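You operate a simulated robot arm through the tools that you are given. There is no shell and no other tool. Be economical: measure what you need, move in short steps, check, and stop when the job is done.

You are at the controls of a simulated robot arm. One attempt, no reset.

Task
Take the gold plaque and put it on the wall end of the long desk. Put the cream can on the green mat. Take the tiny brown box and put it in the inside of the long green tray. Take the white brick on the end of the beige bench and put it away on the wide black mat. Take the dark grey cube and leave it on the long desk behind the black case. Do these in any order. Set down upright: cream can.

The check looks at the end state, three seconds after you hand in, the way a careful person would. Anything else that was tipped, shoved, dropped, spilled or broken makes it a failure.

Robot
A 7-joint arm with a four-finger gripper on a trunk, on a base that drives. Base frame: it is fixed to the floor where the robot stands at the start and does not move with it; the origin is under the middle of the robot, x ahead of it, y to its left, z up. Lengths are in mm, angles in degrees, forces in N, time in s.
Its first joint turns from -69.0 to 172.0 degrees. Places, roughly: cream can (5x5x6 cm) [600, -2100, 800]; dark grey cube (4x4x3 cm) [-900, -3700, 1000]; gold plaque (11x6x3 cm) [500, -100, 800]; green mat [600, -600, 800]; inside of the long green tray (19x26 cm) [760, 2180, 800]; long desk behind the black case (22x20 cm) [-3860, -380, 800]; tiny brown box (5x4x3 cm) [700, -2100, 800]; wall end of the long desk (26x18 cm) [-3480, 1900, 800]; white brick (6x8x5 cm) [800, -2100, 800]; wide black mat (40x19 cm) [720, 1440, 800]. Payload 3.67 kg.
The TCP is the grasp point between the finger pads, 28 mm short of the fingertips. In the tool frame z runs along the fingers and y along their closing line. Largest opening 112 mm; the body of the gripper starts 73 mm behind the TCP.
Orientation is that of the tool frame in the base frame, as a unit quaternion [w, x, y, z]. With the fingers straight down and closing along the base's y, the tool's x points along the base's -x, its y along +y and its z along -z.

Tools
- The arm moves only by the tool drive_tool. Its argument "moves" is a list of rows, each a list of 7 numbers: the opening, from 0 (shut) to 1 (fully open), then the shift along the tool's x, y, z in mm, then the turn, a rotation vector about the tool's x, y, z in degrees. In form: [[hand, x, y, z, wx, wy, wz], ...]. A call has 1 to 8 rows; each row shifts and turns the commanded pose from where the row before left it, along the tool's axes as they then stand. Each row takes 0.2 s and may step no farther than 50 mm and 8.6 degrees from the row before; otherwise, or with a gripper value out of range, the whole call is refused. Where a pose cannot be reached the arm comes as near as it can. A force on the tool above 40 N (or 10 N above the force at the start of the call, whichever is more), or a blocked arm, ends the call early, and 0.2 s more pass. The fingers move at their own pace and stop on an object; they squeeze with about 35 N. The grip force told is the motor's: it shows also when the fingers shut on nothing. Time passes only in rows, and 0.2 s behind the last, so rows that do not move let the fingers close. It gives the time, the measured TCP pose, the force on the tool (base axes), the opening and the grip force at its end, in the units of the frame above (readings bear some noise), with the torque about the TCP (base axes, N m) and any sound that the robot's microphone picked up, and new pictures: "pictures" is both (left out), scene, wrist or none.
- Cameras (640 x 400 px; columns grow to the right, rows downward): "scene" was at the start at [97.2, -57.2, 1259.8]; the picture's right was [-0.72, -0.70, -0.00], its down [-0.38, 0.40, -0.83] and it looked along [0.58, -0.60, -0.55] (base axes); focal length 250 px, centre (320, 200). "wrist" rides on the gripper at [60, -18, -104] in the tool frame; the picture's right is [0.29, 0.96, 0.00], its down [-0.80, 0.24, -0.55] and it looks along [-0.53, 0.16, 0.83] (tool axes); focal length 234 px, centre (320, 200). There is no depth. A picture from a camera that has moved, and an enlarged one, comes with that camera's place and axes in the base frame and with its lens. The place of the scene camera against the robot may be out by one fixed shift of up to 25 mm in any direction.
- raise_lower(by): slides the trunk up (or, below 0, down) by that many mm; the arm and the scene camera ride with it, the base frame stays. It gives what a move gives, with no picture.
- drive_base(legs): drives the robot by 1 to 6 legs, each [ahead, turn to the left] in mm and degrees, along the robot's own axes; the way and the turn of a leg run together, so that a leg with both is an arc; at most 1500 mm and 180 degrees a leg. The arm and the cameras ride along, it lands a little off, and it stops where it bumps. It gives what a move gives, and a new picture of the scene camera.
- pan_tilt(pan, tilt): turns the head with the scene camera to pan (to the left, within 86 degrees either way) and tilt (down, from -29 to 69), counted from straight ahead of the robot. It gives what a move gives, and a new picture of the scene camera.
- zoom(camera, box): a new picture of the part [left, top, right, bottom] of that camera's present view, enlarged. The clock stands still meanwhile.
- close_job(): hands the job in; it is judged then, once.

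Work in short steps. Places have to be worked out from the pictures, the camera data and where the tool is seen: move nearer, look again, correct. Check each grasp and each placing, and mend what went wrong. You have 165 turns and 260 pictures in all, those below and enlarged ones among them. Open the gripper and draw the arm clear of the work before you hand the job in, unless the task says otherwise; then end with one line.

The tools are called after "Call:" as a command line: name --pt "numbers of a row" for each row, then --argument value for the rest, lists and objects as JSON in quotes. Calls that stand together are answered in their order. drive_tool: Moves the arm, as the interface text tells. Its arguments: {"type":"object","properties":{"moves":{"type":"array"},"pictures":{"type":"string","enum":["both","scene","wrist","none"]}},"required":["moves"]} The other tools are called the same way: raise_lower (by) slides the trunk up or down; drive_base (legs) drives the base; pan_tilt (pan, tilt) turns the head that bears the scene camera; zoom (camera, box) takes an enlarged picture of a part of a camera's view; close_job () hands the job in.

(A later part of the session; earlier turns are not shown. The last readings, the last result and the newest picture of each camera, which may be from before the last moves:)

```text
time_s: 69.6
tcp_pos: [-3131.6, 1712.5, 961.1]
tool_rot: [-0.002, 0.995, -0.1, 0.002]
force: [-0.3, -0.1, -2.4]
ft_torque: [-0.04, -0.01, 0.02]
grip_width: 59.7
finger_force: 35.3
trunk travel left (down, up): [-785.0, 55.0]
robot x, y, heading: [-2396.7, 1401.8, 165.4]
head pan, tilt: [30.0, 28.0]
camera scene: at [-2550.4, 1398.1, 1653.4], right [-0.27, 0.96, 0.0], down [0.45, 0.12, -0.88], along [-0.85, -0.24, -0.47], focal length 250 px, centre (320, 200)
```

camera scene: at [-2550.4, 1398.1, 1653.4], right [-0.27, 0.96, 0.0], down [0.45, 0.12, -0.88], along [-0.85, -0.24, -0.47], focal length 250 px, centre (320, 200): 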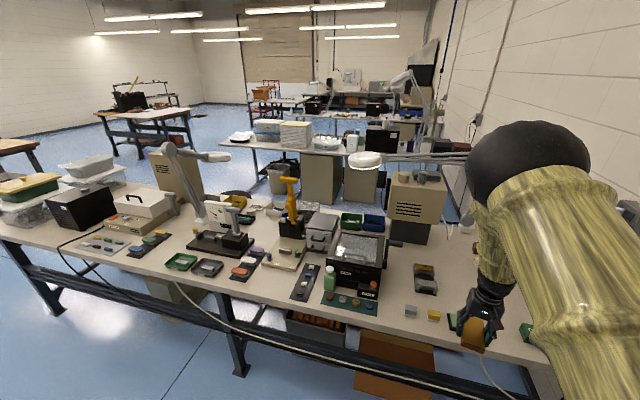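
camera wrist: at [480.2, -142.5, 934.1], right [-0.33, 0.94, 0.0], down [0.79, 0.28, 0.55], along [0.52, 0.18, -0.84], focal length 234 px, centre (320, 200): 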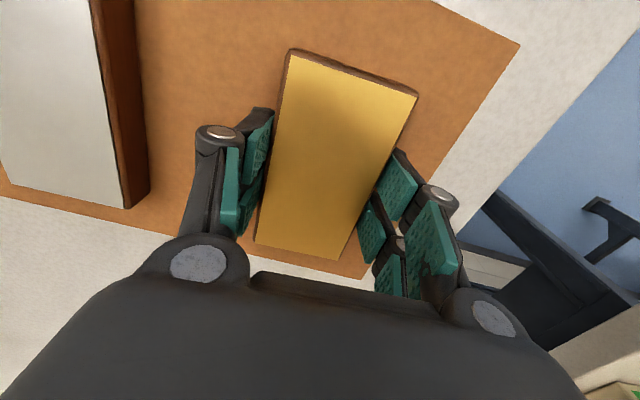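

I judge the free spot at (-3480,1900) lies between small blocks near y=1630 and the DISCS box near (-3290,1985); the lamp arm is beyond x=-3780. I turn 4° right and drive in.

Call:
drive_base --legs '[[0, -4], [310, 0]]'

Call:
zoom --camera "wrist" --box '[0, 0, 640, 400]'

```text
time_s: 72.1
tcp_pos: [-3389.0, 1867.7, 958.7]
tool_rot: [-0.003, 0.99, -0.142, 0.003]
force: [-0.4, -0.3, -2.5]
ft_torque: [-0.03, -0.02, 0.0]
grip_width: 59.7
finger_force: 34.5
trunk travel left (down, up): [-785.0, 55.0]
robot x, y, heading: [-2681.3, 1500.8, 161.1]
head pan, tilt: [30.0, 28.0]
camera scene: at [-2836.4, 1506.7, 1653.3], right [-0.19, 0.98, 0.0], down [0.46, 0.09, -0.88], along [-0.87, -0.17, -0.47], focal length 250 px, centre (320, 200)
```

scene: 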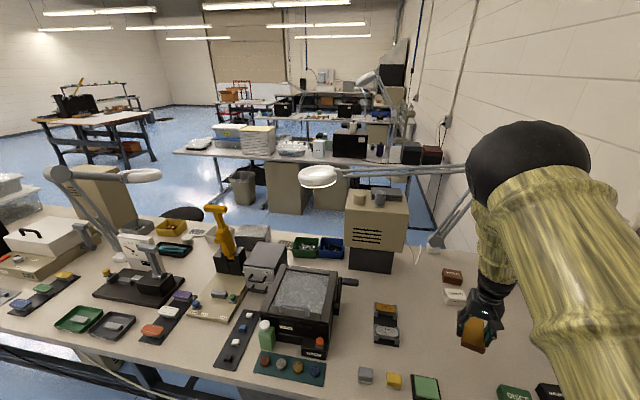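

```text
1.00 times, centred on (320, 200) of wrist (not enlarged: the box is as wide or as high as the picture)
camera zoom: at [-3326.5, 1869.3, 1063.2], right [0.01, -1.0, 0.0], down [-0.84, -0.01, 0.55], along [-0.55, 0.0, -0.84], focal length 234 px, centre (320, 200)
```

zoom: 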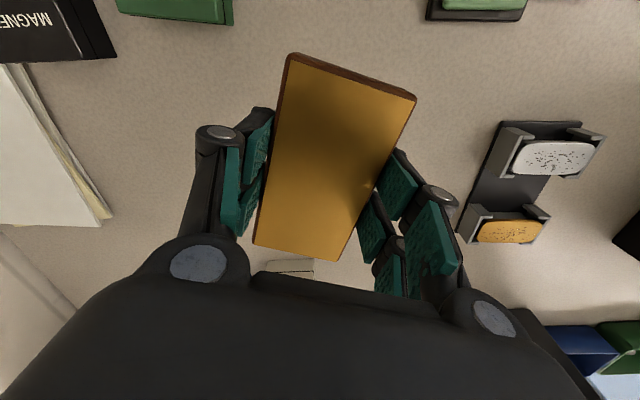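

The space below is clear. I extend the arm about 95 mm outward to centre on the spot.

Call:
drive_tool --pt "0 -16 -1 0 0 0 0" --pt "0 -16 -1 0 0 0 0" --pt "0 -16 -1 0 0 0 0" --pt "0 -16 -1 0 0 0 0" --pt "0 -16 -1 0 0 0 0" --pt "0 -14 0 0 0 0 0" --pt "0 0 0 0 0 0 0" --pictures "none"

Call:
raise_lower --by -95

Call:
zoom --camera "wrist" --box '[0, 0, 640, 400]'

Call:
zoom --camera "scene" --box '[340, 200, 600, 362]'

```text
time_s: 73.7
tcp_pos: [-3477.1, 1900.6, 959.8]
tool_rot: [-0.003, 0.99, -0.14, 0.003]
force: [0.1, 0.0, -0.9]
ft_torque: [0.01, 0.0, -0.02]
grip_width: 59.6
finger_force: 35.0
trunk travel left (down, up): [-785.0, 55.0]
robot x, y, heading: [-2680.5, 1499.6, 160.9]
head pan, tilt: [30.0, 28.0]
```

```text
time_s: 75.0
tcp_pos: [-3475.2, 1901.0, 864.4]
tool_rot: [-0.003, 0.99, -0.141, 0.002]
force: [0.7, 1.0, -1.9]
ft_torque: [0.02, 0.0, 0.01]
grip_width: 59.5
finger_force: 34.9
trunk travel left (down, up): [-690.0, 150.0]
robot x, y, heading: [-2681.2, 1498.1, 160.8]
head pan, tilt: [30.0, 28.0]
```

```text
1.00 times, centred on (320, 200) of wrist (not enlarged: the box is as wide or as high as the picture)
camera zoom: at [-3414.0, 1901.7, 968.2], right [0.01, -1.0, 0.0], down [-0.84, -0.01, 0.55], along [-0.55, 0.0, -0.84], focal length 234 px, centre (320, 200)
```

zoom: 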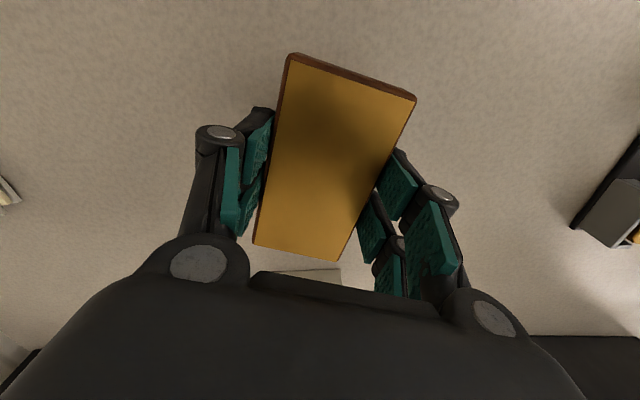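

```text
2.46 times, centred on (470, 281) of scene
camera zoom: at [-2834.9, 1506.1, 1558.5], right [-0.19, 0.98, 0.0], down [0.46, 0.09, -0.88], along [-0.87, -0.17, -0.47], focal length 616 px, centre (-49, 1)
```

zoom: 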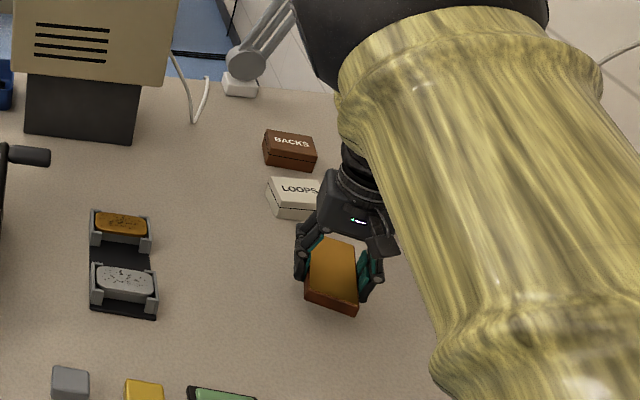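

Clear, with the LOOPS box about 35 mm beyond the plaque's end. I lower further, the last part in small force-stopped steps.

Call:
raise_lower --by -24

Call:
drive_tool --pt "0 0 0 3 0 0 0" --pt "0 0 0 2 0 0 0" --pt "0 0 0 2 0 0 0" --pt "0 0 0 1 0 0 0" --pictures "scene"

```text
time_s: 75.7
tcp_pos: [-3475.4, 1899.1, 840.8]
tool_rot: [-0.002, 0.99, -0.141, 0.002]
force: [0.7, -0.2, -0.9]
ft_torque: [-0.02, 0.04, -0.01]
grip_width: 59.9
finger_force: 35.4
trunk travel left (down, up): [-666.0, 174.0]
robot x, y, heading: [-2681.2, 1499.2, 160.9]
head pan, tilt: [30.0, 28.0]
```

```text
time_s: 76.7
tcp_pos: [-3476.5, 1900.9, 832.2]
tool_rot: [-0.002, 0.99, -0.141, 0.002]
force: [-0.3, 0.8, -2.2]
ft_torque: [0.03, 0.02, -0.03]
grip_width: 59.6
finger_force: 35.0
trunk travel left (down, up): [-666.0, 174.0]
robot x, y, heading: [-2682.8, 1501.3, 160.9]
head pan, tilt: [30.0, 28.0]
camera scene: at [-2835.2, 1506.2, 1534.4], right [-0.19, 0.98, 0.0], down [0.46, 0.09, -0.88], along [-0.87, -0.17, -0.47], focal length 250 px, centre (320, 200)
```

scene: 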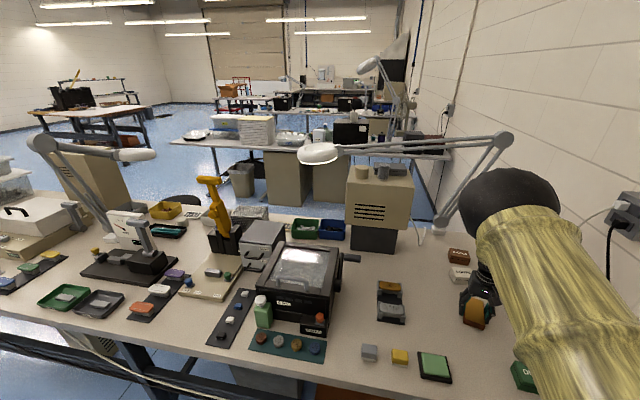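

No contact yet; I keep lowering in 1–2 mm steps.

Call:
drive_tool --pt "0 0 0 1.5 0 0 0" --pt "0 0 0 1.5 0 0 0" --pt "0 0 0 1.5 0 0 0" --pt "0 0 0 1.5 0 0 0" --pictures "none"

```text
time_s: 77.7
tcp_pos: [-3475.4, 1900.7, 827.0]
tool_rot: [-0.002, 0.99, -0.141, 0.002]
force: [0.1, 0.4, -0.3]
ft_torque: [-0.01, 0.06, -0.03]
grip_width: 59.7
finger_force: 35.0
trunk travel left (down, up): [-666.0, 174.0]
robot x, y, heading: [-2682.2, 1500.7, 160.9]
head pan, tilt: [30.0, 28.0]
```

The carried weight reading fell toward zero, so contact may be starting. A bit more.

Call:
drive_tool --pt "0 0 0 1 0 0 0" --pt "0 0 0 1 0 0 0" --pt "0 0 0 1 0 0 0" --pictures "none"

```text
time_s: 78.5
tcp_pos: [-3476.9, 1900.1, 826.9]
tool_rot: [-0.003, 0.99, -0.14, 0.001]
force: [-4.6, 1.3, 18.0]
ft_torque: [-0.32, -0.55, 0.01]
grip_width: 59.6
finger_force: 34.9
trunk travel left (down, up): [-666.0, 174.0]
robot x, y, heading: [-2681.4, 1500.8, 160.8]
head pan, tilt: [30.0, 28.0]
```

Contact with 18 N, so the plaque is on the desk. I ease off by 2 mm, open, and lift with the trunk.

Call:
drive_tool --pt "0 0 0 -2 0 0 0" --pt "0.75 0 0 0 0 0 0" --pt "0.75 0 0 0 0 0 0" --pictures "none"

Call:
raise_lower --by 150

Call:
zoom --camera "wrist" --box '[0, 0, 640, 400]'

```text
time_s: 79.3
tcp_pos: [-3477.6, 1900.0, 824.7]
tool_rot: [-0.002, 0.99, -0.141, 0.003]
force: [-0.3, -0.6, 0.4]
ft_torque: [0.0, -0.03, 0.02]
grip_width: 84.2
finger_force: 0.0
trunk travel left (down, up): [-666.0, 174.0]
robot x, y, heading: [-2682.9, 1500.0, 160.9]
head pan, tilt: [30.0, 28.0]
```

```text
time_s: 81.1
tcp_pos: [-3476.3, 1899.7, 973.9]
tool_rot: [-0.002, 0.99, -0.141, 0.003]
force: [0.0, -0.3, -0.1]
ft_torque: [0.01, 0.05, 0.04]
grip_width: 83.7
finger_force: 0.0
trunk travel left (down, up): [-816.0, 24.0]
robot x, y, heading: [-2682.0, 1498.3, 160.9]
head pan, tilt: [30.0, 28.0]
```

```text
1.00 times, centred on (320, 200) of wrist (not enlarged: the box is as wide or as high as the picture)
camera zoom: at [-3414.7, 1901.4, 1078.8], right [0.01, -1.0, 0.0], down [-0.84, -0.01, 0.55], along [-0.55, 0.0, -0.84], focal length 234 px, centre (320, 200)
```

zoom: 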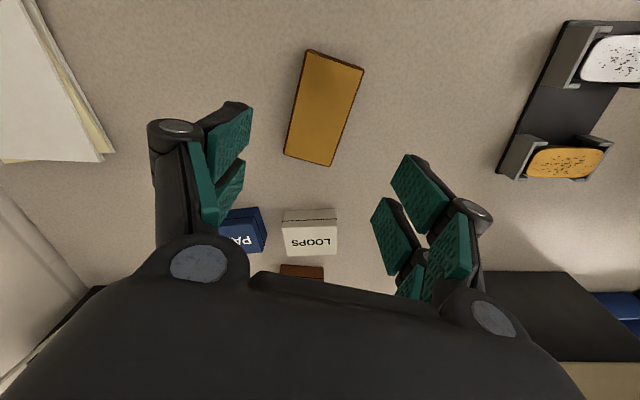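

The plaque lies well placed. Next the dark grey cube: I back away from the desk and turn to face −y.

Call:
drive_base --legs '[[-700, 0], [0, 105]]'

Call:
pan_tilt --pan 5 --tilt 15

Call:
pan_tilt --pan 60 --tilt 15

```text
time_s: 89.2
tcp_pos: [-2244.5, 411.3, 975.6]
tool_rot: [-0.004, 0.722, 0.692, 0.0]
force: [0.3, 0.5, 0.3]
ft_torque: [-0.01, 0.01, -0.01]
grip_width: 84.1
finger_force: 0.0
trunk travel left (down, up): [-816.0, 24.0]
robot x, y, heading: [-2043.2, 1278.0, -95.1]
head pan, tilt: [30.0, 28.0]
camera scene: at [-2025.1, 1151.0, 1684.4], right [-0.91, -0.42, 0.0], down [-0.2, 0.43, -0.88], along [0.37, -0.8, -0.47], focal length 250 px, centre (320, 200)
```

scene: 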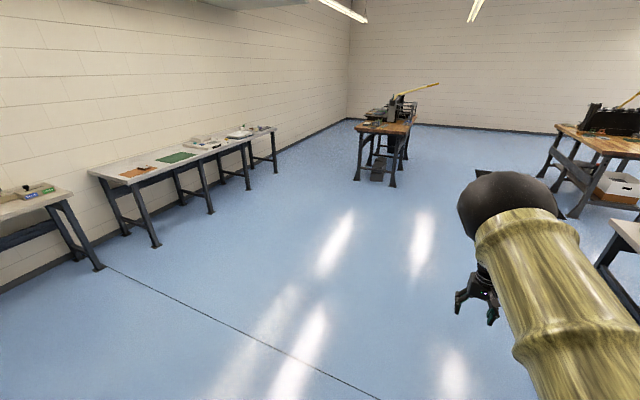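

```text
time_s: 90.1
tcp_pos: [-2243.5, 411.8, 974.8]
tool_rot: [-0.003, 0.721, 0.693, 0.0]
force: [-0.1, 1.3, -0.2]
ft_torque: [0.0, -0.02, -0.02]
grip_width: 83.9
finger_force: 0.1
trunk travel left (down, up): [-816.0, 24.0]
robot x, y, heading: [-2041.0, 1278.6, -95.2]
head pan, tilt: [5.0, 15.0]
camera scene: at [-2063.9, 1140.6, 1705.4], right [-1.0, 0.01, 0.0], down [0.0, 0.26, -0.97], along [-0.01, -0.97, -0.26], focal length 250 px, centre (320, 200)
```

scene: 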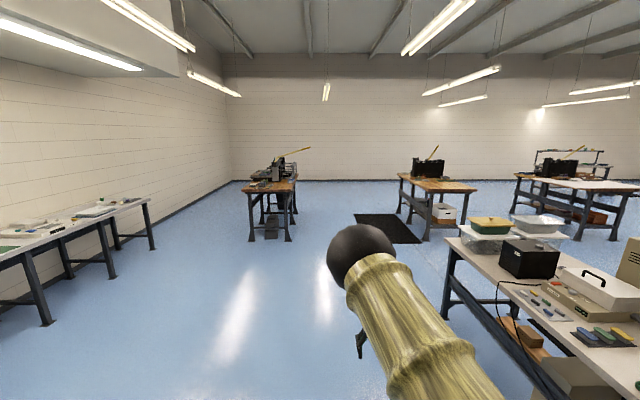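

```text
time_s: 91.3
tcp_pos: [-2244.2, 410.1, 975.3]
tool_rot: [-0.003, 0.722, 0.692, 0.0]
force: [0.3, -0.5, 0.0]
ft_torque: [-0.02, -0.01, 0.03]
grip_width: 83.9
finger_force: 0.1
trunk travel left (down, up): [-816.0, 24.0]
robot x, y, heading: [-2040.9, 1279.1, -95.4]
head pan, tilt: [60.0, 15.0]
camera scene: at [-1987.2, 1179.8, 1705.5], right [-0.58, -0.81, 0.0], down [-0.21, 0.15, -0.97], along [0.79, -0.56, -0.26], focal length 250 px, centre (320, 200)
```

scene: 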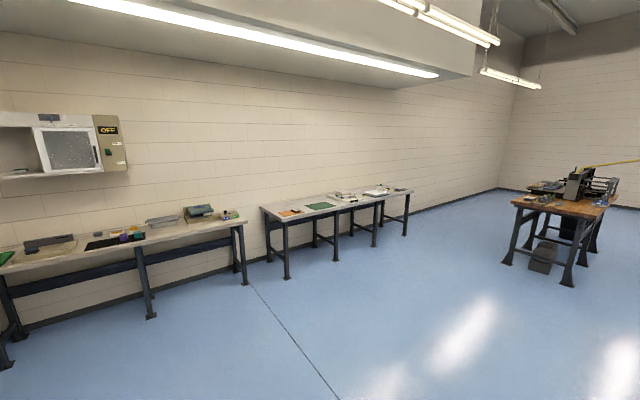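

The wooden work table with machines is near (-900…-1600, -2700…). I drive toward it and look again.

Call:
drive_base --legs '[[0, 27], [1500, 0], [1100, 0]]'

Call:
pan_tilt --pan -10 --tilt 20

```text
time_s: 105.0
tcp_pos: [-919.6, -1956.3, 974.3]
tool_rot: [-0.004, 0.545, 0.839, -0.001]
force: [-0.3, -0.2, 0.1]
ft_torque: [-0.02, 0.02, 0.02]
grip_width: 84.0
finger_force: 0.0
trunk travel left (down, up): [-816.0, 24.0]
robot x, y, heading: [-1127.0, -1089.7, -69.2]
head pan, tilt: [60.0, 15.0]
camera scene: at [-1030.3, -1146.0, 1705.4], right [-0.16, -0.99, 0.0], down [-0.26, 0.04, -0.97], along [0.95, -0.15, -0.26], focal length 250 px, centre (320, 200)
```

scene: 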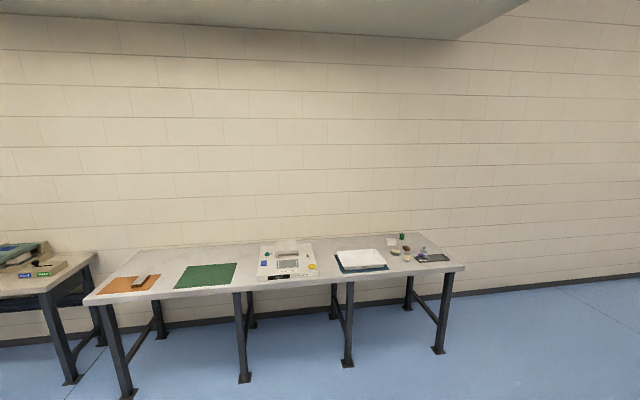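

```text
time_s: 106.5
tcp_pos: [-918.8, -1955.4, 974.7]
tool_rot: [-0.004, 0.545, 0.839, 0.0]
force: [-0.2, -0.5, -0.3]
ft_torque: [-0.02, 0.02, -0.01]
grip_width: 84.1
finger_force: 0.1
trunk travel left (down, up): [-816.0, 24.0]
robot x, y, heading: [-1126.0, -1087.1, -69.2]
head pan, tilt: [-10.0, 20.0]
camera scene: at [-1104.9, -1222.3, 1697.3], right [-0.98, -0.19, 0.0], down [-0.07, 0.34, -0.94], along [0.18, -0.92, -0.34], focal length 250 px, centre (320, 200)
```

scene: 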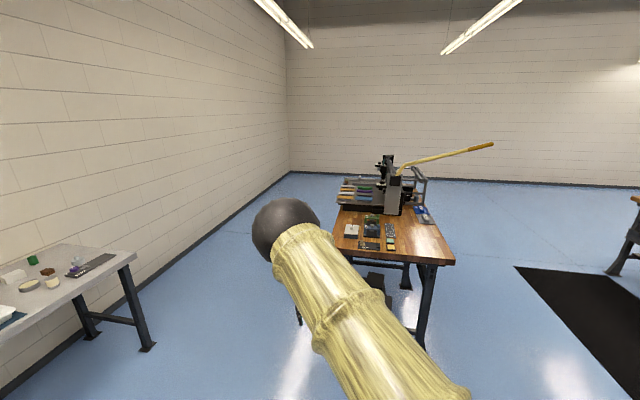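

Call:
zoom --camera "scene" --box '[310, 130, 510, 255]'

```text
3.20 times, centred on (410, 192) of scene
camera zoom: at [-1104.9, -1222.3, 1697.3], right [-0.98, -0.19, 0.0], down [-0.07, 0.34, -0.94], along [0.18, -0.92, -0.34], focal length 801 px, centre (32, 224)
```

zoom: 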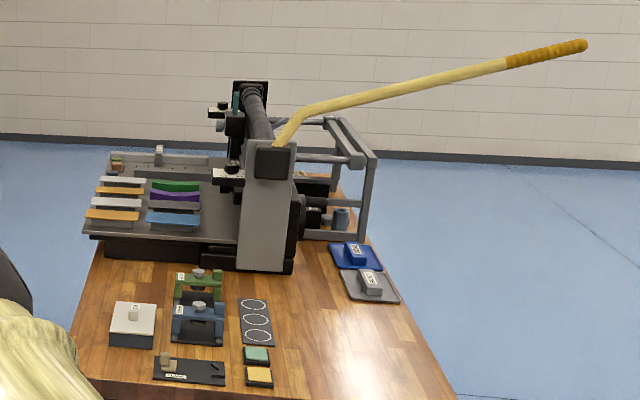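

The cube should be on the press's platform near the back left (zoom (117,161)). I drive around to the east side between the bench and the table, for a closer view.

Call:
zoom --camera "scene" --box '[330, 165, 394, 205]'

```text
10.00 times, centred on (362, 185) of scene
camera zoom: at [-1104.9, -1222.3, 1697.3], right [-0.98, -0.19, 0.0], down [-0.07, 0.34, -0.94], along [0.18, -0.92, -0.34], focal length 2504 px, centre (-100, 350)
```

zoom: 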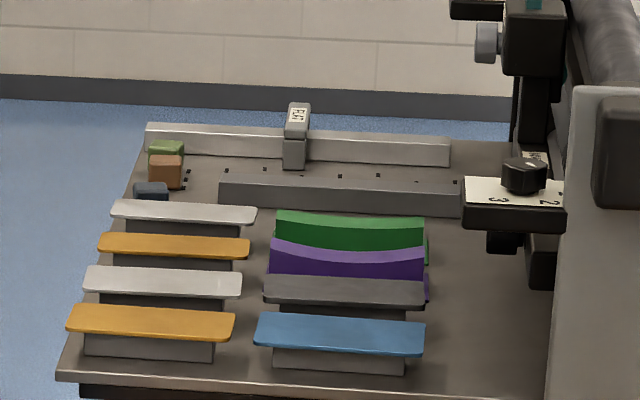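

I see a dark grey cube, then tan and green ones in a row on the platform's left edge; the dark grey is near (-888,-3660). I drive down the aisle east of the table.

Call:
drive_base --legs '[[0, 4], [1500, 0], [1460, 0]]'

Call:
pan_tilt --pan -80 --tilt 25

```text
time_s: 121.3
tcp_pos: [407.5, -4634.0, 974.8]
tool_rot: [-0.003, 0.51, 0.86, -0.001]
force: [-0.2, -0.4, -0.3]
ft_torque: [0.01, -0.01, -0.01]
grip_width: 84.1
finger_force: 0.1
trunk travel left (down, up): [-816.0, 24.0]
robot x, y, heading: [131.9, -3789.3, -64.6]
head pan, tilt: [-10.0, 20.0]
camera scene: at [164.4, -3917.2, 1697.3], right [-0.96, -0.27, 0.0], down [-0.09, 0.33, -0.94], along [0.25, -0.9, -0.34], focal length 250 px, centre (320, 200)
```

scene: 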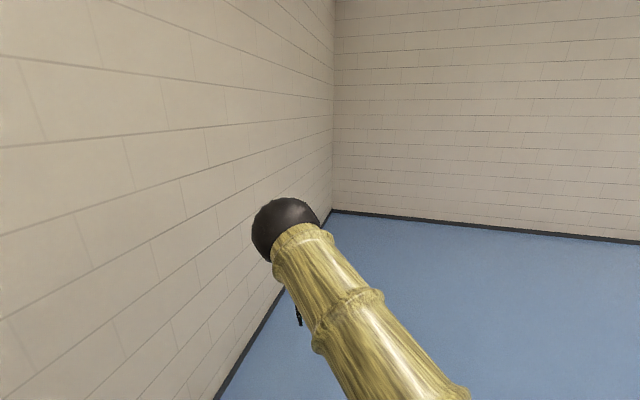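

```text
time_s: 122.7
tcp_pos: [407.1, -4633.3, 975.2]
tool_rot: [-0.003, 0.51, 0.86, -0.001]
force: [-0.5, 0.7, -0.1]
ft_torque: [-0.01, 0.01, 0.01]
grip_width: 84.0
finger_force: 0.0
trunk travel left (down, up): [-816.0, 24.0]
robot x, y, heading: [132.5, -3793.5, -64.4]
head pan, tilt: [-80.0, 25.0]
camera scene: at [64.3, -3880.9, 1689.2], right [-0.58, 0.81, 0.0], down [0.34, 0.25, -0.91], along [-0.74, -0.53, -0.42], focal length 250 px, centre (320, 200)
```

scene: 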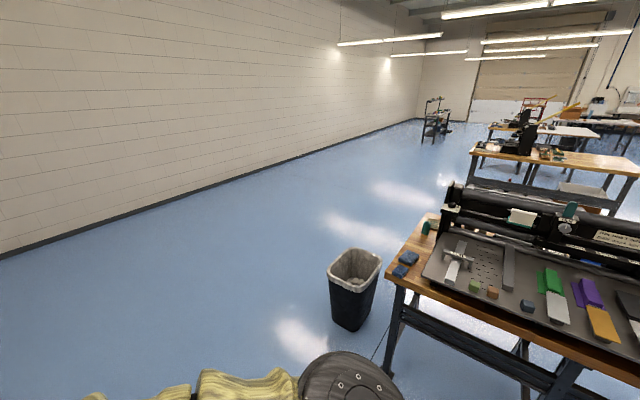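

The dark grey cube is near (-881,-3665). I raise the trunk fully for clearance, then turn to face west.

Call:
raise_lower --by 24

Call:
drive_base --legs '[[0, -115]]'

Call:
pan_tilt --pan 15 --tilt 40

Call:
zoom --camera "wrist" --box '[0, 0, 640, 400]'

```text
time_s: 123.4
tcp_pos: [407.0, -4633.9, 997.8]
tool_rot: [-0.003, 0.51, 0.86, 0.0]
force: [-0.5, 0.2, 0.1]
ft_torque: [0.02, 0.0, 0.01]
grip_width: 83.9
finger_force: 0.1
trunk travel left (down, up): [-840.0, 0.0]
robot x, y, heading: [131.9, -3788.5, -64.4]
head pan, tilt: [-80.0, 25.0]
```

```text
time_s: 128.4
tcp_pos: [-753.5, -3727.1, 999.0]
tool_rot: [-0.003, 0.998, 0.059, 0.002]
force: [-0.5, -0.4, 0.7]
ft_torque: [0.03, -0.01, 0.0]
grip_width: 83.8
finger_force: 0.0
trunk travel left (down, up): [-840.0, 0.0]
robot x, y, heading: [134.1, -3787.5, -176.3]
head pan, tilt: [-80.0, 25.0]
camera scene: at [45.5, -3695.0, 1713.2], right [0.97, 0.24, 0.0], down [0.1, -0.41, -0.91], along [-0.21, 0.88, -0.42], focal length 250 px, centre (320, 200)
```

scene: 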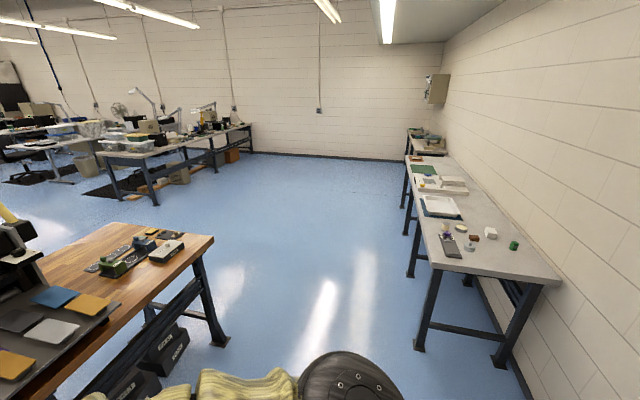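

```text
time_s: 130.2
tcp_pos: [-754.2, -3728.6, 999.6]
tool_rot: [-0.002, 0.998, 0.058, 0.002]
force: [0.0, 0.2, 0.2]
ft_torque: [0.02, 0.0, -0.02]
grip_width: 84.1
finger_force: 0.0
trunk travel left (down, up): [-840.0, 0.0]
robot x, y, heading: [135.3, -3786.0, -176.1]
head pan, tilt: [15.0, 40.0]
camera scene: at [-13.3, -3811.9, 1689.9], right [-0.32, 0.95, 0.0], down [0.61, 0.21, -0.77], along [-0.73, -0.24, -0.64], focal length 250 px, centre (320, 200)
```

scene: 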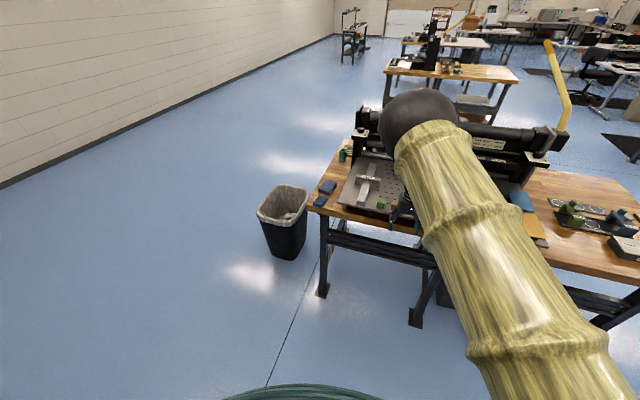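

```text
1.00 times, centred on (320, 200) of wrist (not enlarged: the box is as wide or as high as the picture)
camera zoom: at [-697.2, -3702.2, 1103.1], right [0.4, -0.92, 0.0], down [-0.77, -0.33, 0.55], along [-0.51, -0.22, -0.84], focal length 234 px, centre (320, 200)
```

zoom: 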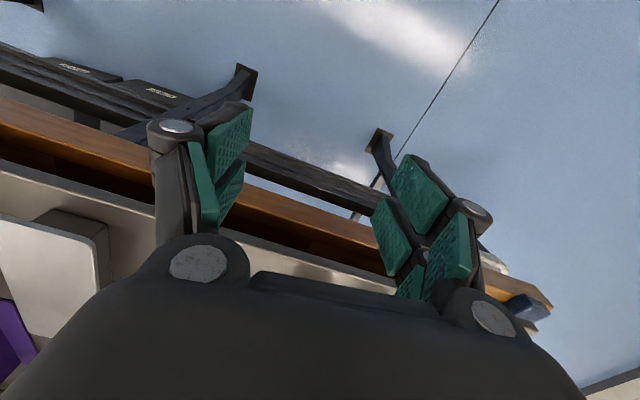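

From two views the cube is near (-885,-3664) with its middle at z≈983. The trunk is at its top, so I raise the hand with the arm itself, in small steps.

Call:
drive_tool --pt "0.75 0 0 -12 0 0 0" --pt "0.75 0 0 -12 0 0 0" --pt "0.75 0 0 -12 0 0 0" --pt "0.75 0 0 -12 0 0 0" --pt "0.75 0 0 -12 0 0 0" --pt "0.75 0 0 0 0 0 0" --pictures "none"

```text
time_s: 131.6
tcp_pos: [-755.1, -3728.7, 1059.1]
tool_rot: [-0.003, 0.998, 0.058, 0.003]
force: [-0.2, -0.8, -0.1]
ft_torque: [-0.02, 0.01, -0.01]
grip_width: 84.1
finger_force: 0.0
trunk travel left (down, up): [-840.0, 0.0]
robot x, y, heading: [131.3, -3789.8, -176.5]
head pan, tilt: [15.0, 40.0]
```

Good, the arm lifts fine here. I turn 4° right and drive forward so the hand comes over the cube.

Call:
drive_base --legs '[[0, -4], [125, 0]]'

Call:
zoom --camera "wrist" --box '[0, 0, 640, 400]'

```text
time_s: 133.3
tcp_pos: [-874.5, -3665.7, 1059.2]
tool_rot: [-0.003, 1.0, 0.023, 0.003]
force: [-0.7, 0.3, -0.5]
ft_torque: [0.0, -0.02, 0.0]
grip_width: 84.1
finger_force: 0.0
trunk travel left (down, up): [-840.0, 0.0]
robot x, y, heading: [5.3, -3788.8, 179.4]
head pan, tilt: [15.0, 40.0]
camera scene: at [-141.4, -3802.6, 1689.9], right [-0.25, 0.97, 0.0], down [0.62, 0.16, -0.77], along [-0.74, -0.19, -0.64], focal length 250 px, centre (320, 200)
```

scene: 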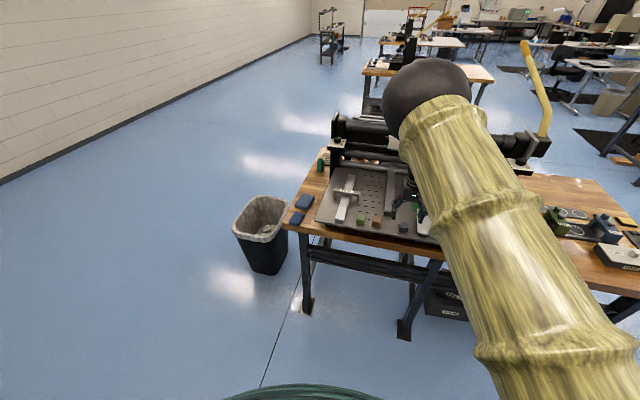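

```text
1.00 times, centred on (320, 200) of wrist (not enlarged: the box is as wide or as high as the picture)
camera zoom: at [-815.8, -3644.5, 1163.4], right [0.33, -0.94, 0.0], down [-0.79, -0.28, 0.55], along [-0.52, -0.18, -0.84], focal length 234 px, centre (320, 200)
```

zoom: 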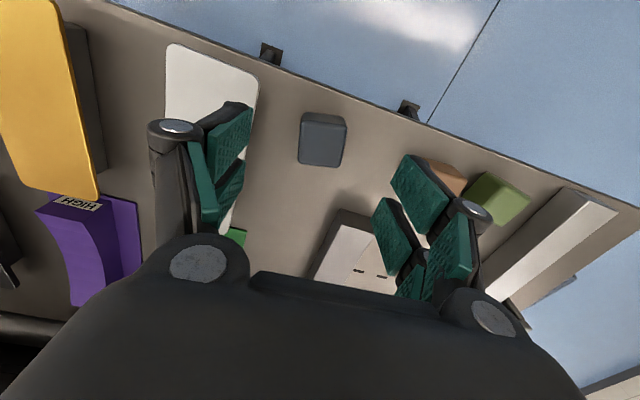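

The cube sits nearly under the hand, turned about 13°, with a white plate close by on the +y side. I narrow the opening to ~54 mm, turn to match and nudge 6 mm, then look again.

Call:
drive_tool --pt "0.49 2 0 0 0 0 -4" --pt "0.49 2 0 0 0 0 -4" --pt "0.49 2 0 0 0 0 -4" --pt "0.49 0 0 12 0 0 0" --pt "0.49 0 0 8 0 0 0" --pt "0.49 0 0 0 0 0 0" --pictures "wrist"

```text
time_s: 134.7
tcp_pos: [-868.8, -3665.1, 1039.1]
tool_rot: [-0.003, 0.992, 0.128, 0.003]
force: [0.3, -1.4, 0.6]
ft_torque: [-0.02, -0.02, 0.01]
grip_width: 54.5
finger_force: 0.0
trunk travel left (down, up): [-840.0, 0.0]
robot x, y, heading: [6.0, -3786.1, 179.8]
head pan, tilt: [15.0, 40.0]
camera wrist: at [-815.2, -3631.4, 1143.6], right [0.52, -0.85, 0.0], down [-0.71, -0.44, 0.55], along [-0.47, -0.28, -0.84], focal length 234 px, centre (320, 200)
```

wrist: 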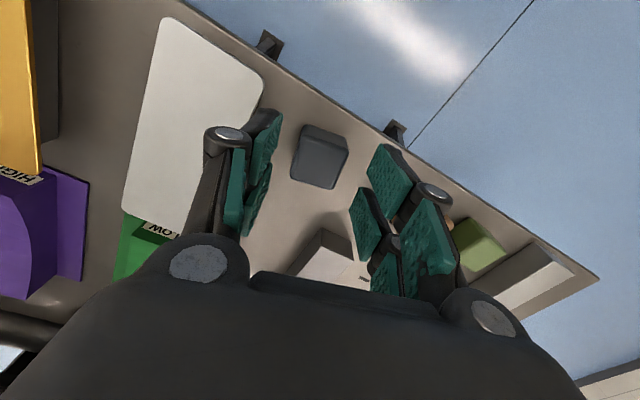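

Aligned: the cube is centred and the white plate is about 10 mm clear of the finger. I descend gently.

Call:
drive_tool --pt "0.49 0 0 10 0 0 0" --pt "0.49 0 0 10 0 0 0" --pt "0.49 0 0 8 0 0 0" --pt "0.49 0 0 4 0 0 0" --pt "0.49 0 0 4 0 0 0" --pt "0.49 0 0 0 0 0 0" --pictures "wrist"

```text
time_s: 136.1
tcp_pos: [-868.0, -3664.6, 1003.8]
tool_rot: [-0.003, 0.992, 0.127, 0.003]
force: [-0.2, -0.5, -0.1]
ft_torque: [-0.01, 0.0, -0.01]
grip_width: 54.9
finger_force: 0.1
trunk travel left (down, up): [-840.0, 0.0]
robot x, y, heading: [7.0, -3787.6, 179.5]
head pan, tilt: [15.0, 40.0]
camera wrist: at [-815.4, -3631.1, 1107.1], right [0.52, -0.85, 0.0], down [-0.71, -0.44, 0.55], along [-0.47, -0.28, -0.84], focal length 234 px, centre (320, 200)
```

wrist: 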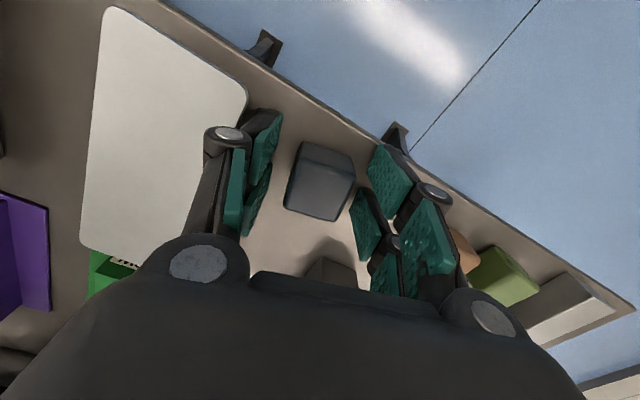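

Cube is between the fingers. I go 8 mm lower and close.

Call:
drive_tool --pt "0.49 0 0 3 0 0 0" --pt "0.49 0 0 3 0 0 0" --pt "0.49 0 0 2 0 0 0" --pt "0 0 0 0 0 0 0" --pt "0 0 0 0 0 0 0" --pt "0 0 0 0 0 0 0" --pictures "wrist"

```text
time_s: 137.5
tcp_pos: [-866.9, -3666.4, 999.2]
tool_rot: [-0.003, 0.992, 0.128, 0.0]
force: [-1.6, -15.8, 31.1]
ft_torque: [-0.99, -0.01, -0.08]
grip_width: 33.1
finger_force: 34.5
trunk travel left (down, up): [-840.0, 0.0]
robot x, y, heading: [7.4, -3791.2, 179.6]
head pan, tilt: [15.0, 40.0]
camera wrist: at [-813.9, -3633.2, 1102.0], right [0.52, -0.85, -0.01], down [-0.71, -0.44, 0.55], along [-0.47, -0.28, -0.83], focal length 234 px, centre (320, 200)
```

wrist: 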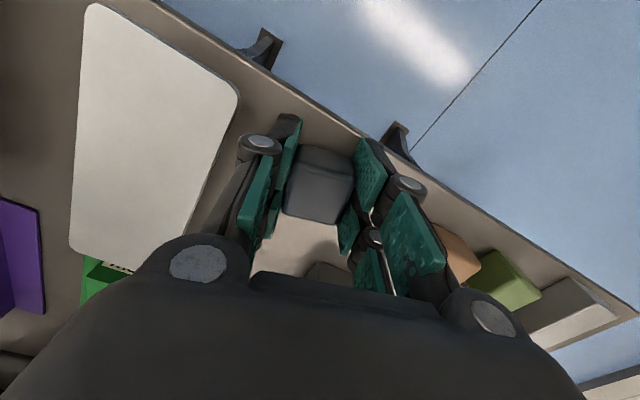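

Gripped at 33 mm, tips touching the platform. I lift gently.

Call:
drive_tool --pt "0 0 0 -3 0 0 0" --pt "0 0 0 -6 0 0 0" --pt "0 0 0 -12 0 0 0" --pt "0 0 0 -12 0 0 0" --pt "0 0 0 -12 0 0 0" --pt "0 0 0 -12 0 0 0" --pt "0 0 0 0 0 0 0" --pictures "wrist"

```text
time_s: 139.1
tcp_pos: [-869.0, -3665.8, 1052.9]
tool_rot: [-0.002, 0.992, 0.127, 0.004]
force: [0.5, -0.2, -0.4]
ft_torque: [0.01, -0.03, 0.02]
grip_width: 33.0
finger_force: 34.6
trunk travel left (down, up): [-840.0, 0.0]
robot x, y, heading: [8.3, -3786.3, 179.4]
head pan, tilt: [15.0, 40.0]
camera wrist: at [-815.3, -3632.6, 1156.7], right [0.52, -0.85, 0.0], down [-0.71, -0.44, 0.55], along [-0.47, -0.28, -0.84], focal length 234 px, centre (320, 200)
```

wrist: 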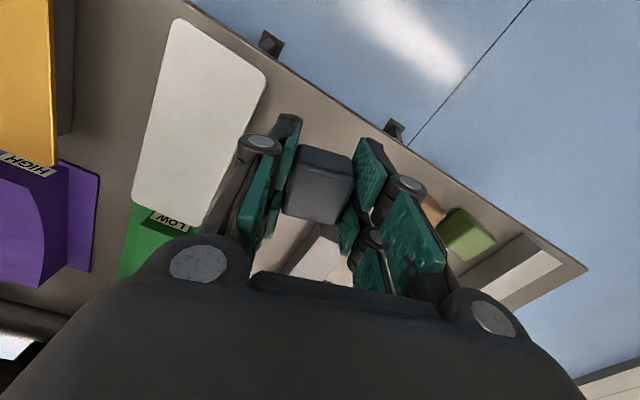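

The cube is held. I back off, turn north, and drive to a waypoint clear of the table, then west toward the south end of the long desk.

Call:
drive_base --legs '[[-160, 0], [0, -76], [1500, 0], [420, 0], [0, 69]]'

Call:
pan_tilt --pan 0 --tilt 12

```text
time_s: 156.3
tcp_pos: [-1062.0, -1580.2, 1053.8]
tool_rot: [-0.003, 0.999, 0.043, 0.002]
force: [-1.0, -0.3, -0.1]
ft_torque: [-0.01, 0.02, 0.03]
grip_width: 33.2
finger_force: 34.8
trunk travel left (down, up): [-840.0, 0.0]
robot x, y, heading: [-223.0, -1849.2, 169.8]
head pan, tilt: [15.0, 40.0]
camera scene: at [-370.2, -1841.0, 1689.9], right [-0.08, 1.0, 0.0], down [0.64, 0.05, -0.77], along [-0.76, -0.06, -0.64], focal length 250 px, centre (320, 200)
```

scene: 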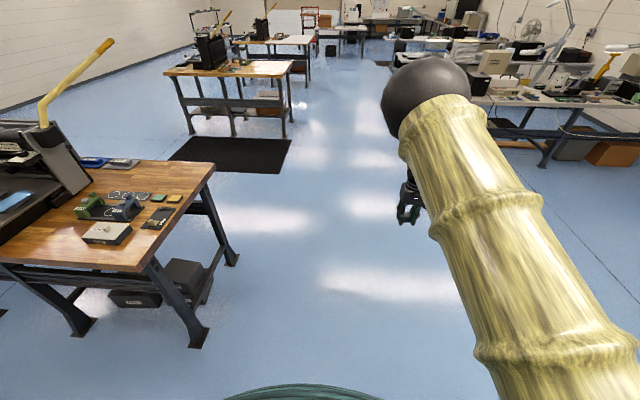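

```text
time_s: 157.2
tcp_pos: [-1061.7, -1581.1, 1052.6]
tool_rot: [-0.004, 0.999, 0.042, 0.003]
force: [-0.1, 0.0, -0.1]
ft_torque: [0.01, -0.01, 0.01]
grip_width: 33.0
finger_force: 35.7
trunk travel left (down, up): [-840.0, 0.0]
robot x, y, heading: [-223.4, -1849.6, 169.5]
head pan, tilt: [0.0, 12.0]
camera scene: at [-377.2, -1817.3, 1734.2], right [0.18, 0.98, 0.0], down [0.21, -0.04, -0.98], along [-0.96, 0.17, -0.21], focal length 250 px, centre (320, 200)
```

scene: 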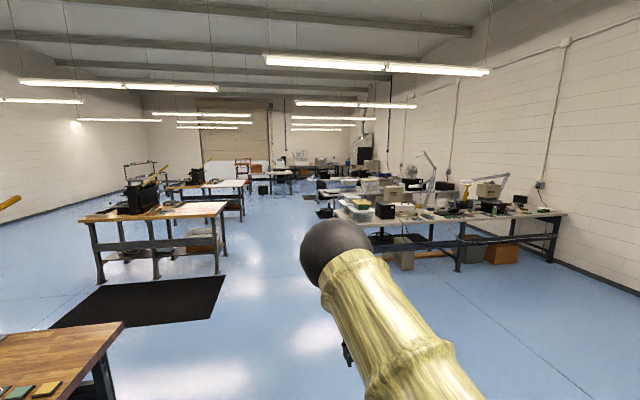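

The black rectangle is a floor mat. I drive west along y≈-1700 and look at the desk's south end.

Call:
drive_base --legs '[[0, 7], [1500, 0], [1100, 0]]'

Call:
pan_tilt --pan -45 --tilt 22

```text
time_s: 170.3
tcp_pos: [-3663.0, -1549.7, 1053.8]
tool_rot: [-0.003, 0.994, 0.107, 0.002]
force: [-0.2, -0.6, -0.3]
ft_torque: [0.01, -0.01, -0.02]
grip_width: 33.3
finger_force: 35.0
trunk travel left (down, up): [-840.0, 0.0]
robot x, y, heading: [-2791.9, -1708.8, 177.3]
head pan, tilt: [0.0, 12.0]
camera scene: at [-2952.0, -1693.7, 1734.3], right [0.05, 1.0, 0.0], down [0.21, -0.01, -0.98], along [-0.98, 0.05, -0.21], focal length 250 px, centre (320, 200)
```

scene: 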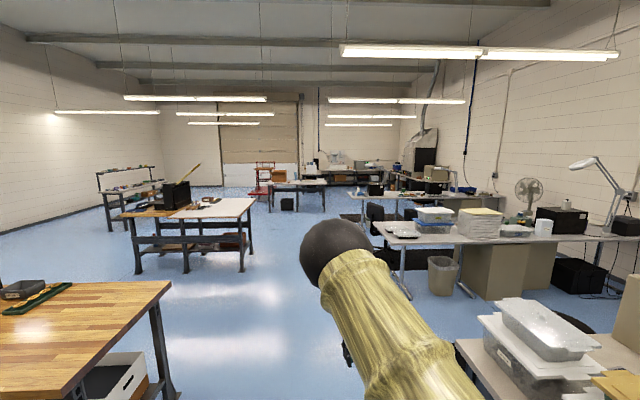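

```text
time_s: 171.4
tcp_pos: [-3662.5, -1548.6, 1054.0]
tool_rot: [-0.002, 0.994, 0.107, 0.002]
force: [0.5, 0.4, 0.0]
ft_torque: [0.03, 0.0, 0.03]
grip_width: 32.9
finger_force: 34.7
trunk travel left (down, up): [-840.0, 0.0]
robot x, y, heading: [-2792.0, -1710.2, 177.1]
head pan, tilt: [-45.0, 22.0]
camera scene: at [-2921.0, -1629.5, 1718.0], right [0.74, 0.67, 0.0], down [0.25, -0.28, -0.93], along [-0.62, 0.69, -0.37], focal length 250 px, centre (320, 200)
```

scene: 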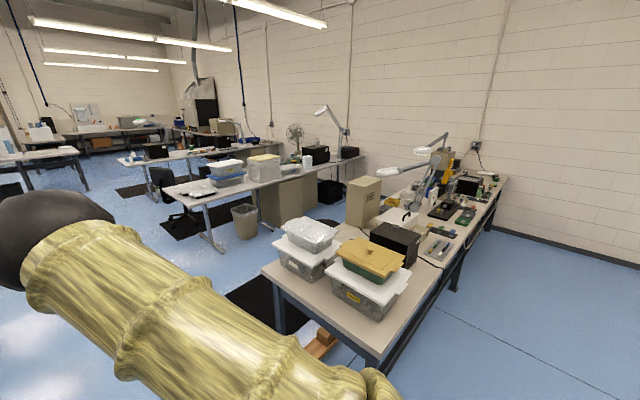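

I zoom in on the spot behind the black case.

Call:
zoom --camera "scene" --box '[180, 160, 440, 322]'

```text
2.46 times, centred on (310, 241) of scene
camera zoom: at [-2921.0, -1629.5, 1718.0], right [0.74, 0.67, 0.0], down [0.25, -0.28, -0.93], along [-0.62, 0.69, -0.37], focal length 616 px, centre (345, 99)
```

zoom: 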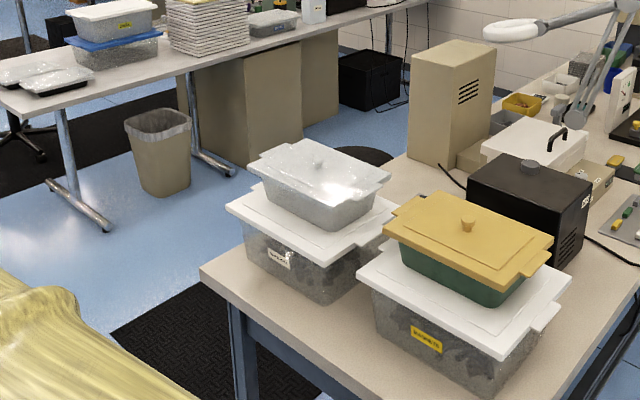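

The aisle behind the desk is about 1.4 m wide, so I'll place from the west side at a diagonal. I drive west to (-5100,-1800) and turn north-east.

Call:
drive_base --legs '[[0, 5], [1300, 0], [1010, 0]]'

Call:
pan_tilt --pan -80 --tilt 22

```text
time_s: 183.4
tcp_pos: [-6006.6, -1742.3, 1053.9]
tool_rot: [-0.003, 0.986, 0.164, 0.003]
force: [-0.7, -0.2, 0.2]
ft_torque: [0.01, 0.02, 0.0]
grip_width: 33.2
finger_force: 34.9
trunk travel left (down, up): [-840.0, 0.0]
robot x, y, heading: [-5125.9, -1800.2, -176.4]
head pan, tilt: [-45.0, 22.0]
camera scene: at [-5260.8, -1737.2, 1718.0], right [0.66, 0.75, 0.0], down [0.28, -0.25, -0.93], along [-0.7, 0.61, -0.38], focal length 250 px, centre (320, 200)
```

scene: 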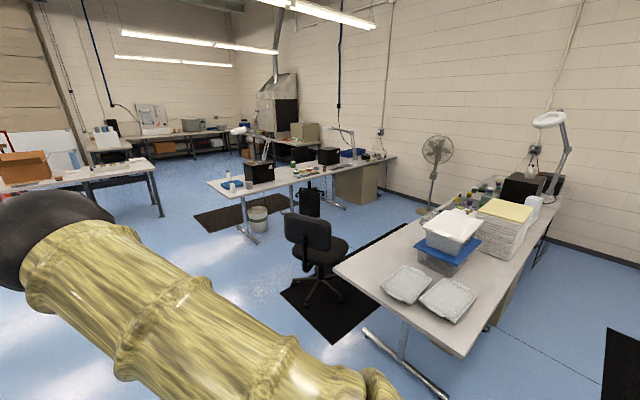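

```text
time_s: 184.4
tcp_pos: [-6006.3, -1743.0, 1053.9]
tool_rot: [-0.002, 0.987, 0.163, 0.002]
force: [0.4, 0.0, 0.0]
ft_torque: [0.03, -0.03, 0.01]
grip_width: 33.0
finger_force: 34.6
trunk travel left (down, up): [-840.0, 0.0]
robot x, y, heading: [-5125.3, -1804.4, -176.5]
head pan, tilt: [-80.0, 22.0]
camera scene: at [-5212.9, -1708.2, 1718.0], right [0.97, 0.24, 0.0], down [0.09, -0.36, -0.93], along [-0.22, 0.9, -0.37], focal length 250 px, centre (320, 200)
```

scene: 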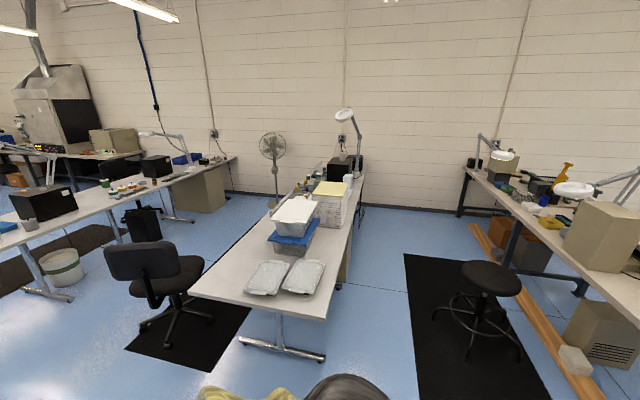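

Only a stool stands in the aisle (near (-4456,-166)). I come in diagonally from the south-west: turn to ~63°, drive 820, then turn to ~43°.

Call:
drive_base --legs '[[0, -120], [820, 0], [0, -20]]'

Call:
pan_tilt --pan 20 --tilt 30

Call:
pan_tilt --pan -25 --tilt 35

```text
time_s: 194.8
tcp_pos: [-4088.9, -524.6, 1052.9]
tool_rot: [-0.002, -0.505, 0.863, -0.003]
force: [0.2, 1.1, -1.2]
ft_torque: [-0.04, -0.03, 0.03]
grip_width: 33.3
finger_force: 35.0
trunk travel left (down, up): [-840.0, 0.0]
robot x, y, heading: [-4779.6, -1070.9, 45.5]
head pan, tilt: [-80.0, 22.0]
camera scene: at [-4686.0, -1079.7, 1718.0], right [-0.56, -0.83, 0.0], down [-0.31, 0.21, -0.93], along [0.76, -0.52, -0.38], focal length 250 px, centre (320, 200)
```

scene: 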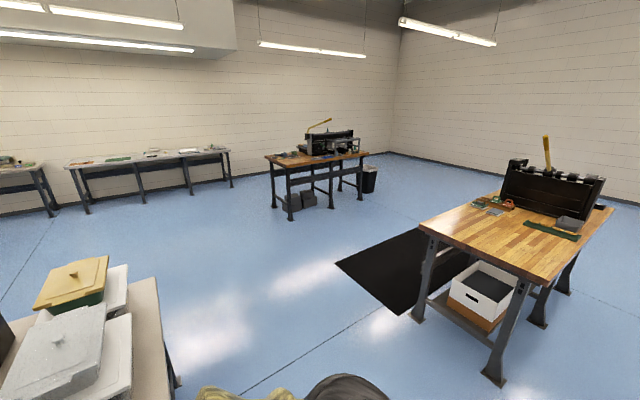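

```text
time_s: 196.5
tcp_pos: [-4088.3, -525.0, 1053.2]
tool_rot: [-0.001, -0.505, 0.863, -0.005]
force: [-0.7, 0.0, 0.0]
ft_torque: [0.01, 0.0, 0.01]
grip_width: 33.1
finger_force: 34.8
trunk travel left (down, up): [-840.0, 0.0]
robot x, y, heading: [-4786.7, -1070.9, 45.6]
head pan, tilt: [20.0, 30.0]
camera scene: at [-4725.6, -944.5, 1705.2], right [0.91, -0.41, 0.0], down [-0.21, -0.46, -0.87], along [0.36, 0.79, -0.5], focal length 250 px, centre (320, 200)
```

scene: 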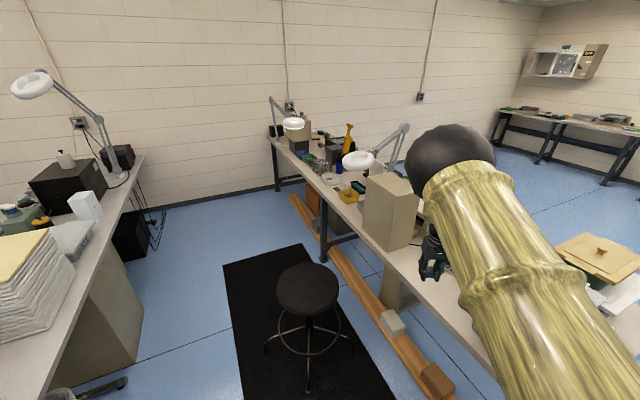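

```text
time_s: 197.7
tcp_pos: [-4089.0, -523.9, 1053.4]
tool_rot: [-0.001, -0.506, 0.863, -0.003]
force: [0.1, -0.9, 0.5]
ft_torque: [0.01, -0.02, -0.02]
grip_width: 33.0
finger_force: 35.0
trunk travel left (down, up): [-840.0, 0.0]
robot x, y, heading: [-4781.2, -1071.2, 45.5]
head pan, tilt: [-25.0, 35.0]
camera scene: at [-4680.6, -995.8, 1697.4], right [0.35, -0.94, 0.0], down [-0.54, -0.2, -0.82], along [0.77, 0.29, -0.57], focal length 250 px, centre (320, 200)
```

scene: 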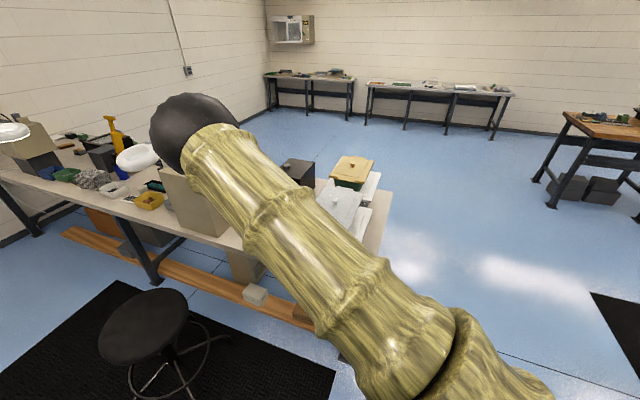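

Path is clear. I turn 2.5° right and drive forward 260 mm so the hand comes over the spot.

Call:
drive_base --legs '[[0, -2.5], [262, 0]]'

Call:
zoom --camera "wrist" --box '[0, 0, 640, 400]'

```text
time_s: 199.9
tcp_pos: [-3871.7, -373.9, 1052.6]
tool_rot: [-0.001, -0.487, 0.874, -0.003]
force: [0.3, -0.5, -1.1]
ft_torque: [-0.02, 0.0, 0.04]
grip_width: 33.2
finger_force: 34.9
trunk travel left (down, up): [-840.0, 0.0]
robot x, y, heading: [-4589.0, -891.1, 43.1]
head pan, tilt: [-25.0, 35.0]
camera scene: at [-4483.5, -819.0, 1697.4], right [0.31, -0.95, 0.0], down [-0.55, -0.18, -0.82], along [0.78, 0.25, -0.57], focal length 250 px, centre (320, 200)
```

scene: 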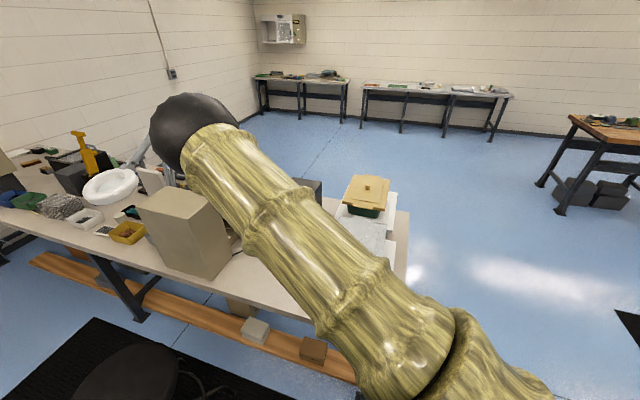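

```text
1.00 times, centred on (320, 200) of wrist (not enlarged: the box is as wide or as high as the picture)
camera zoom: at [-3887.6, -432.7, 1156.6], right [-0.97, 0.26, 0.0], down [0.22, 0.81, 0.55], along [0.14, 0.53, -0.84], focal length 234 px, centre (320, 200)
```

zoom: 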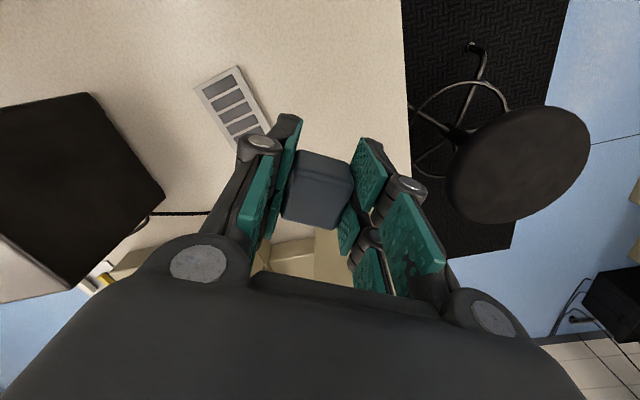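

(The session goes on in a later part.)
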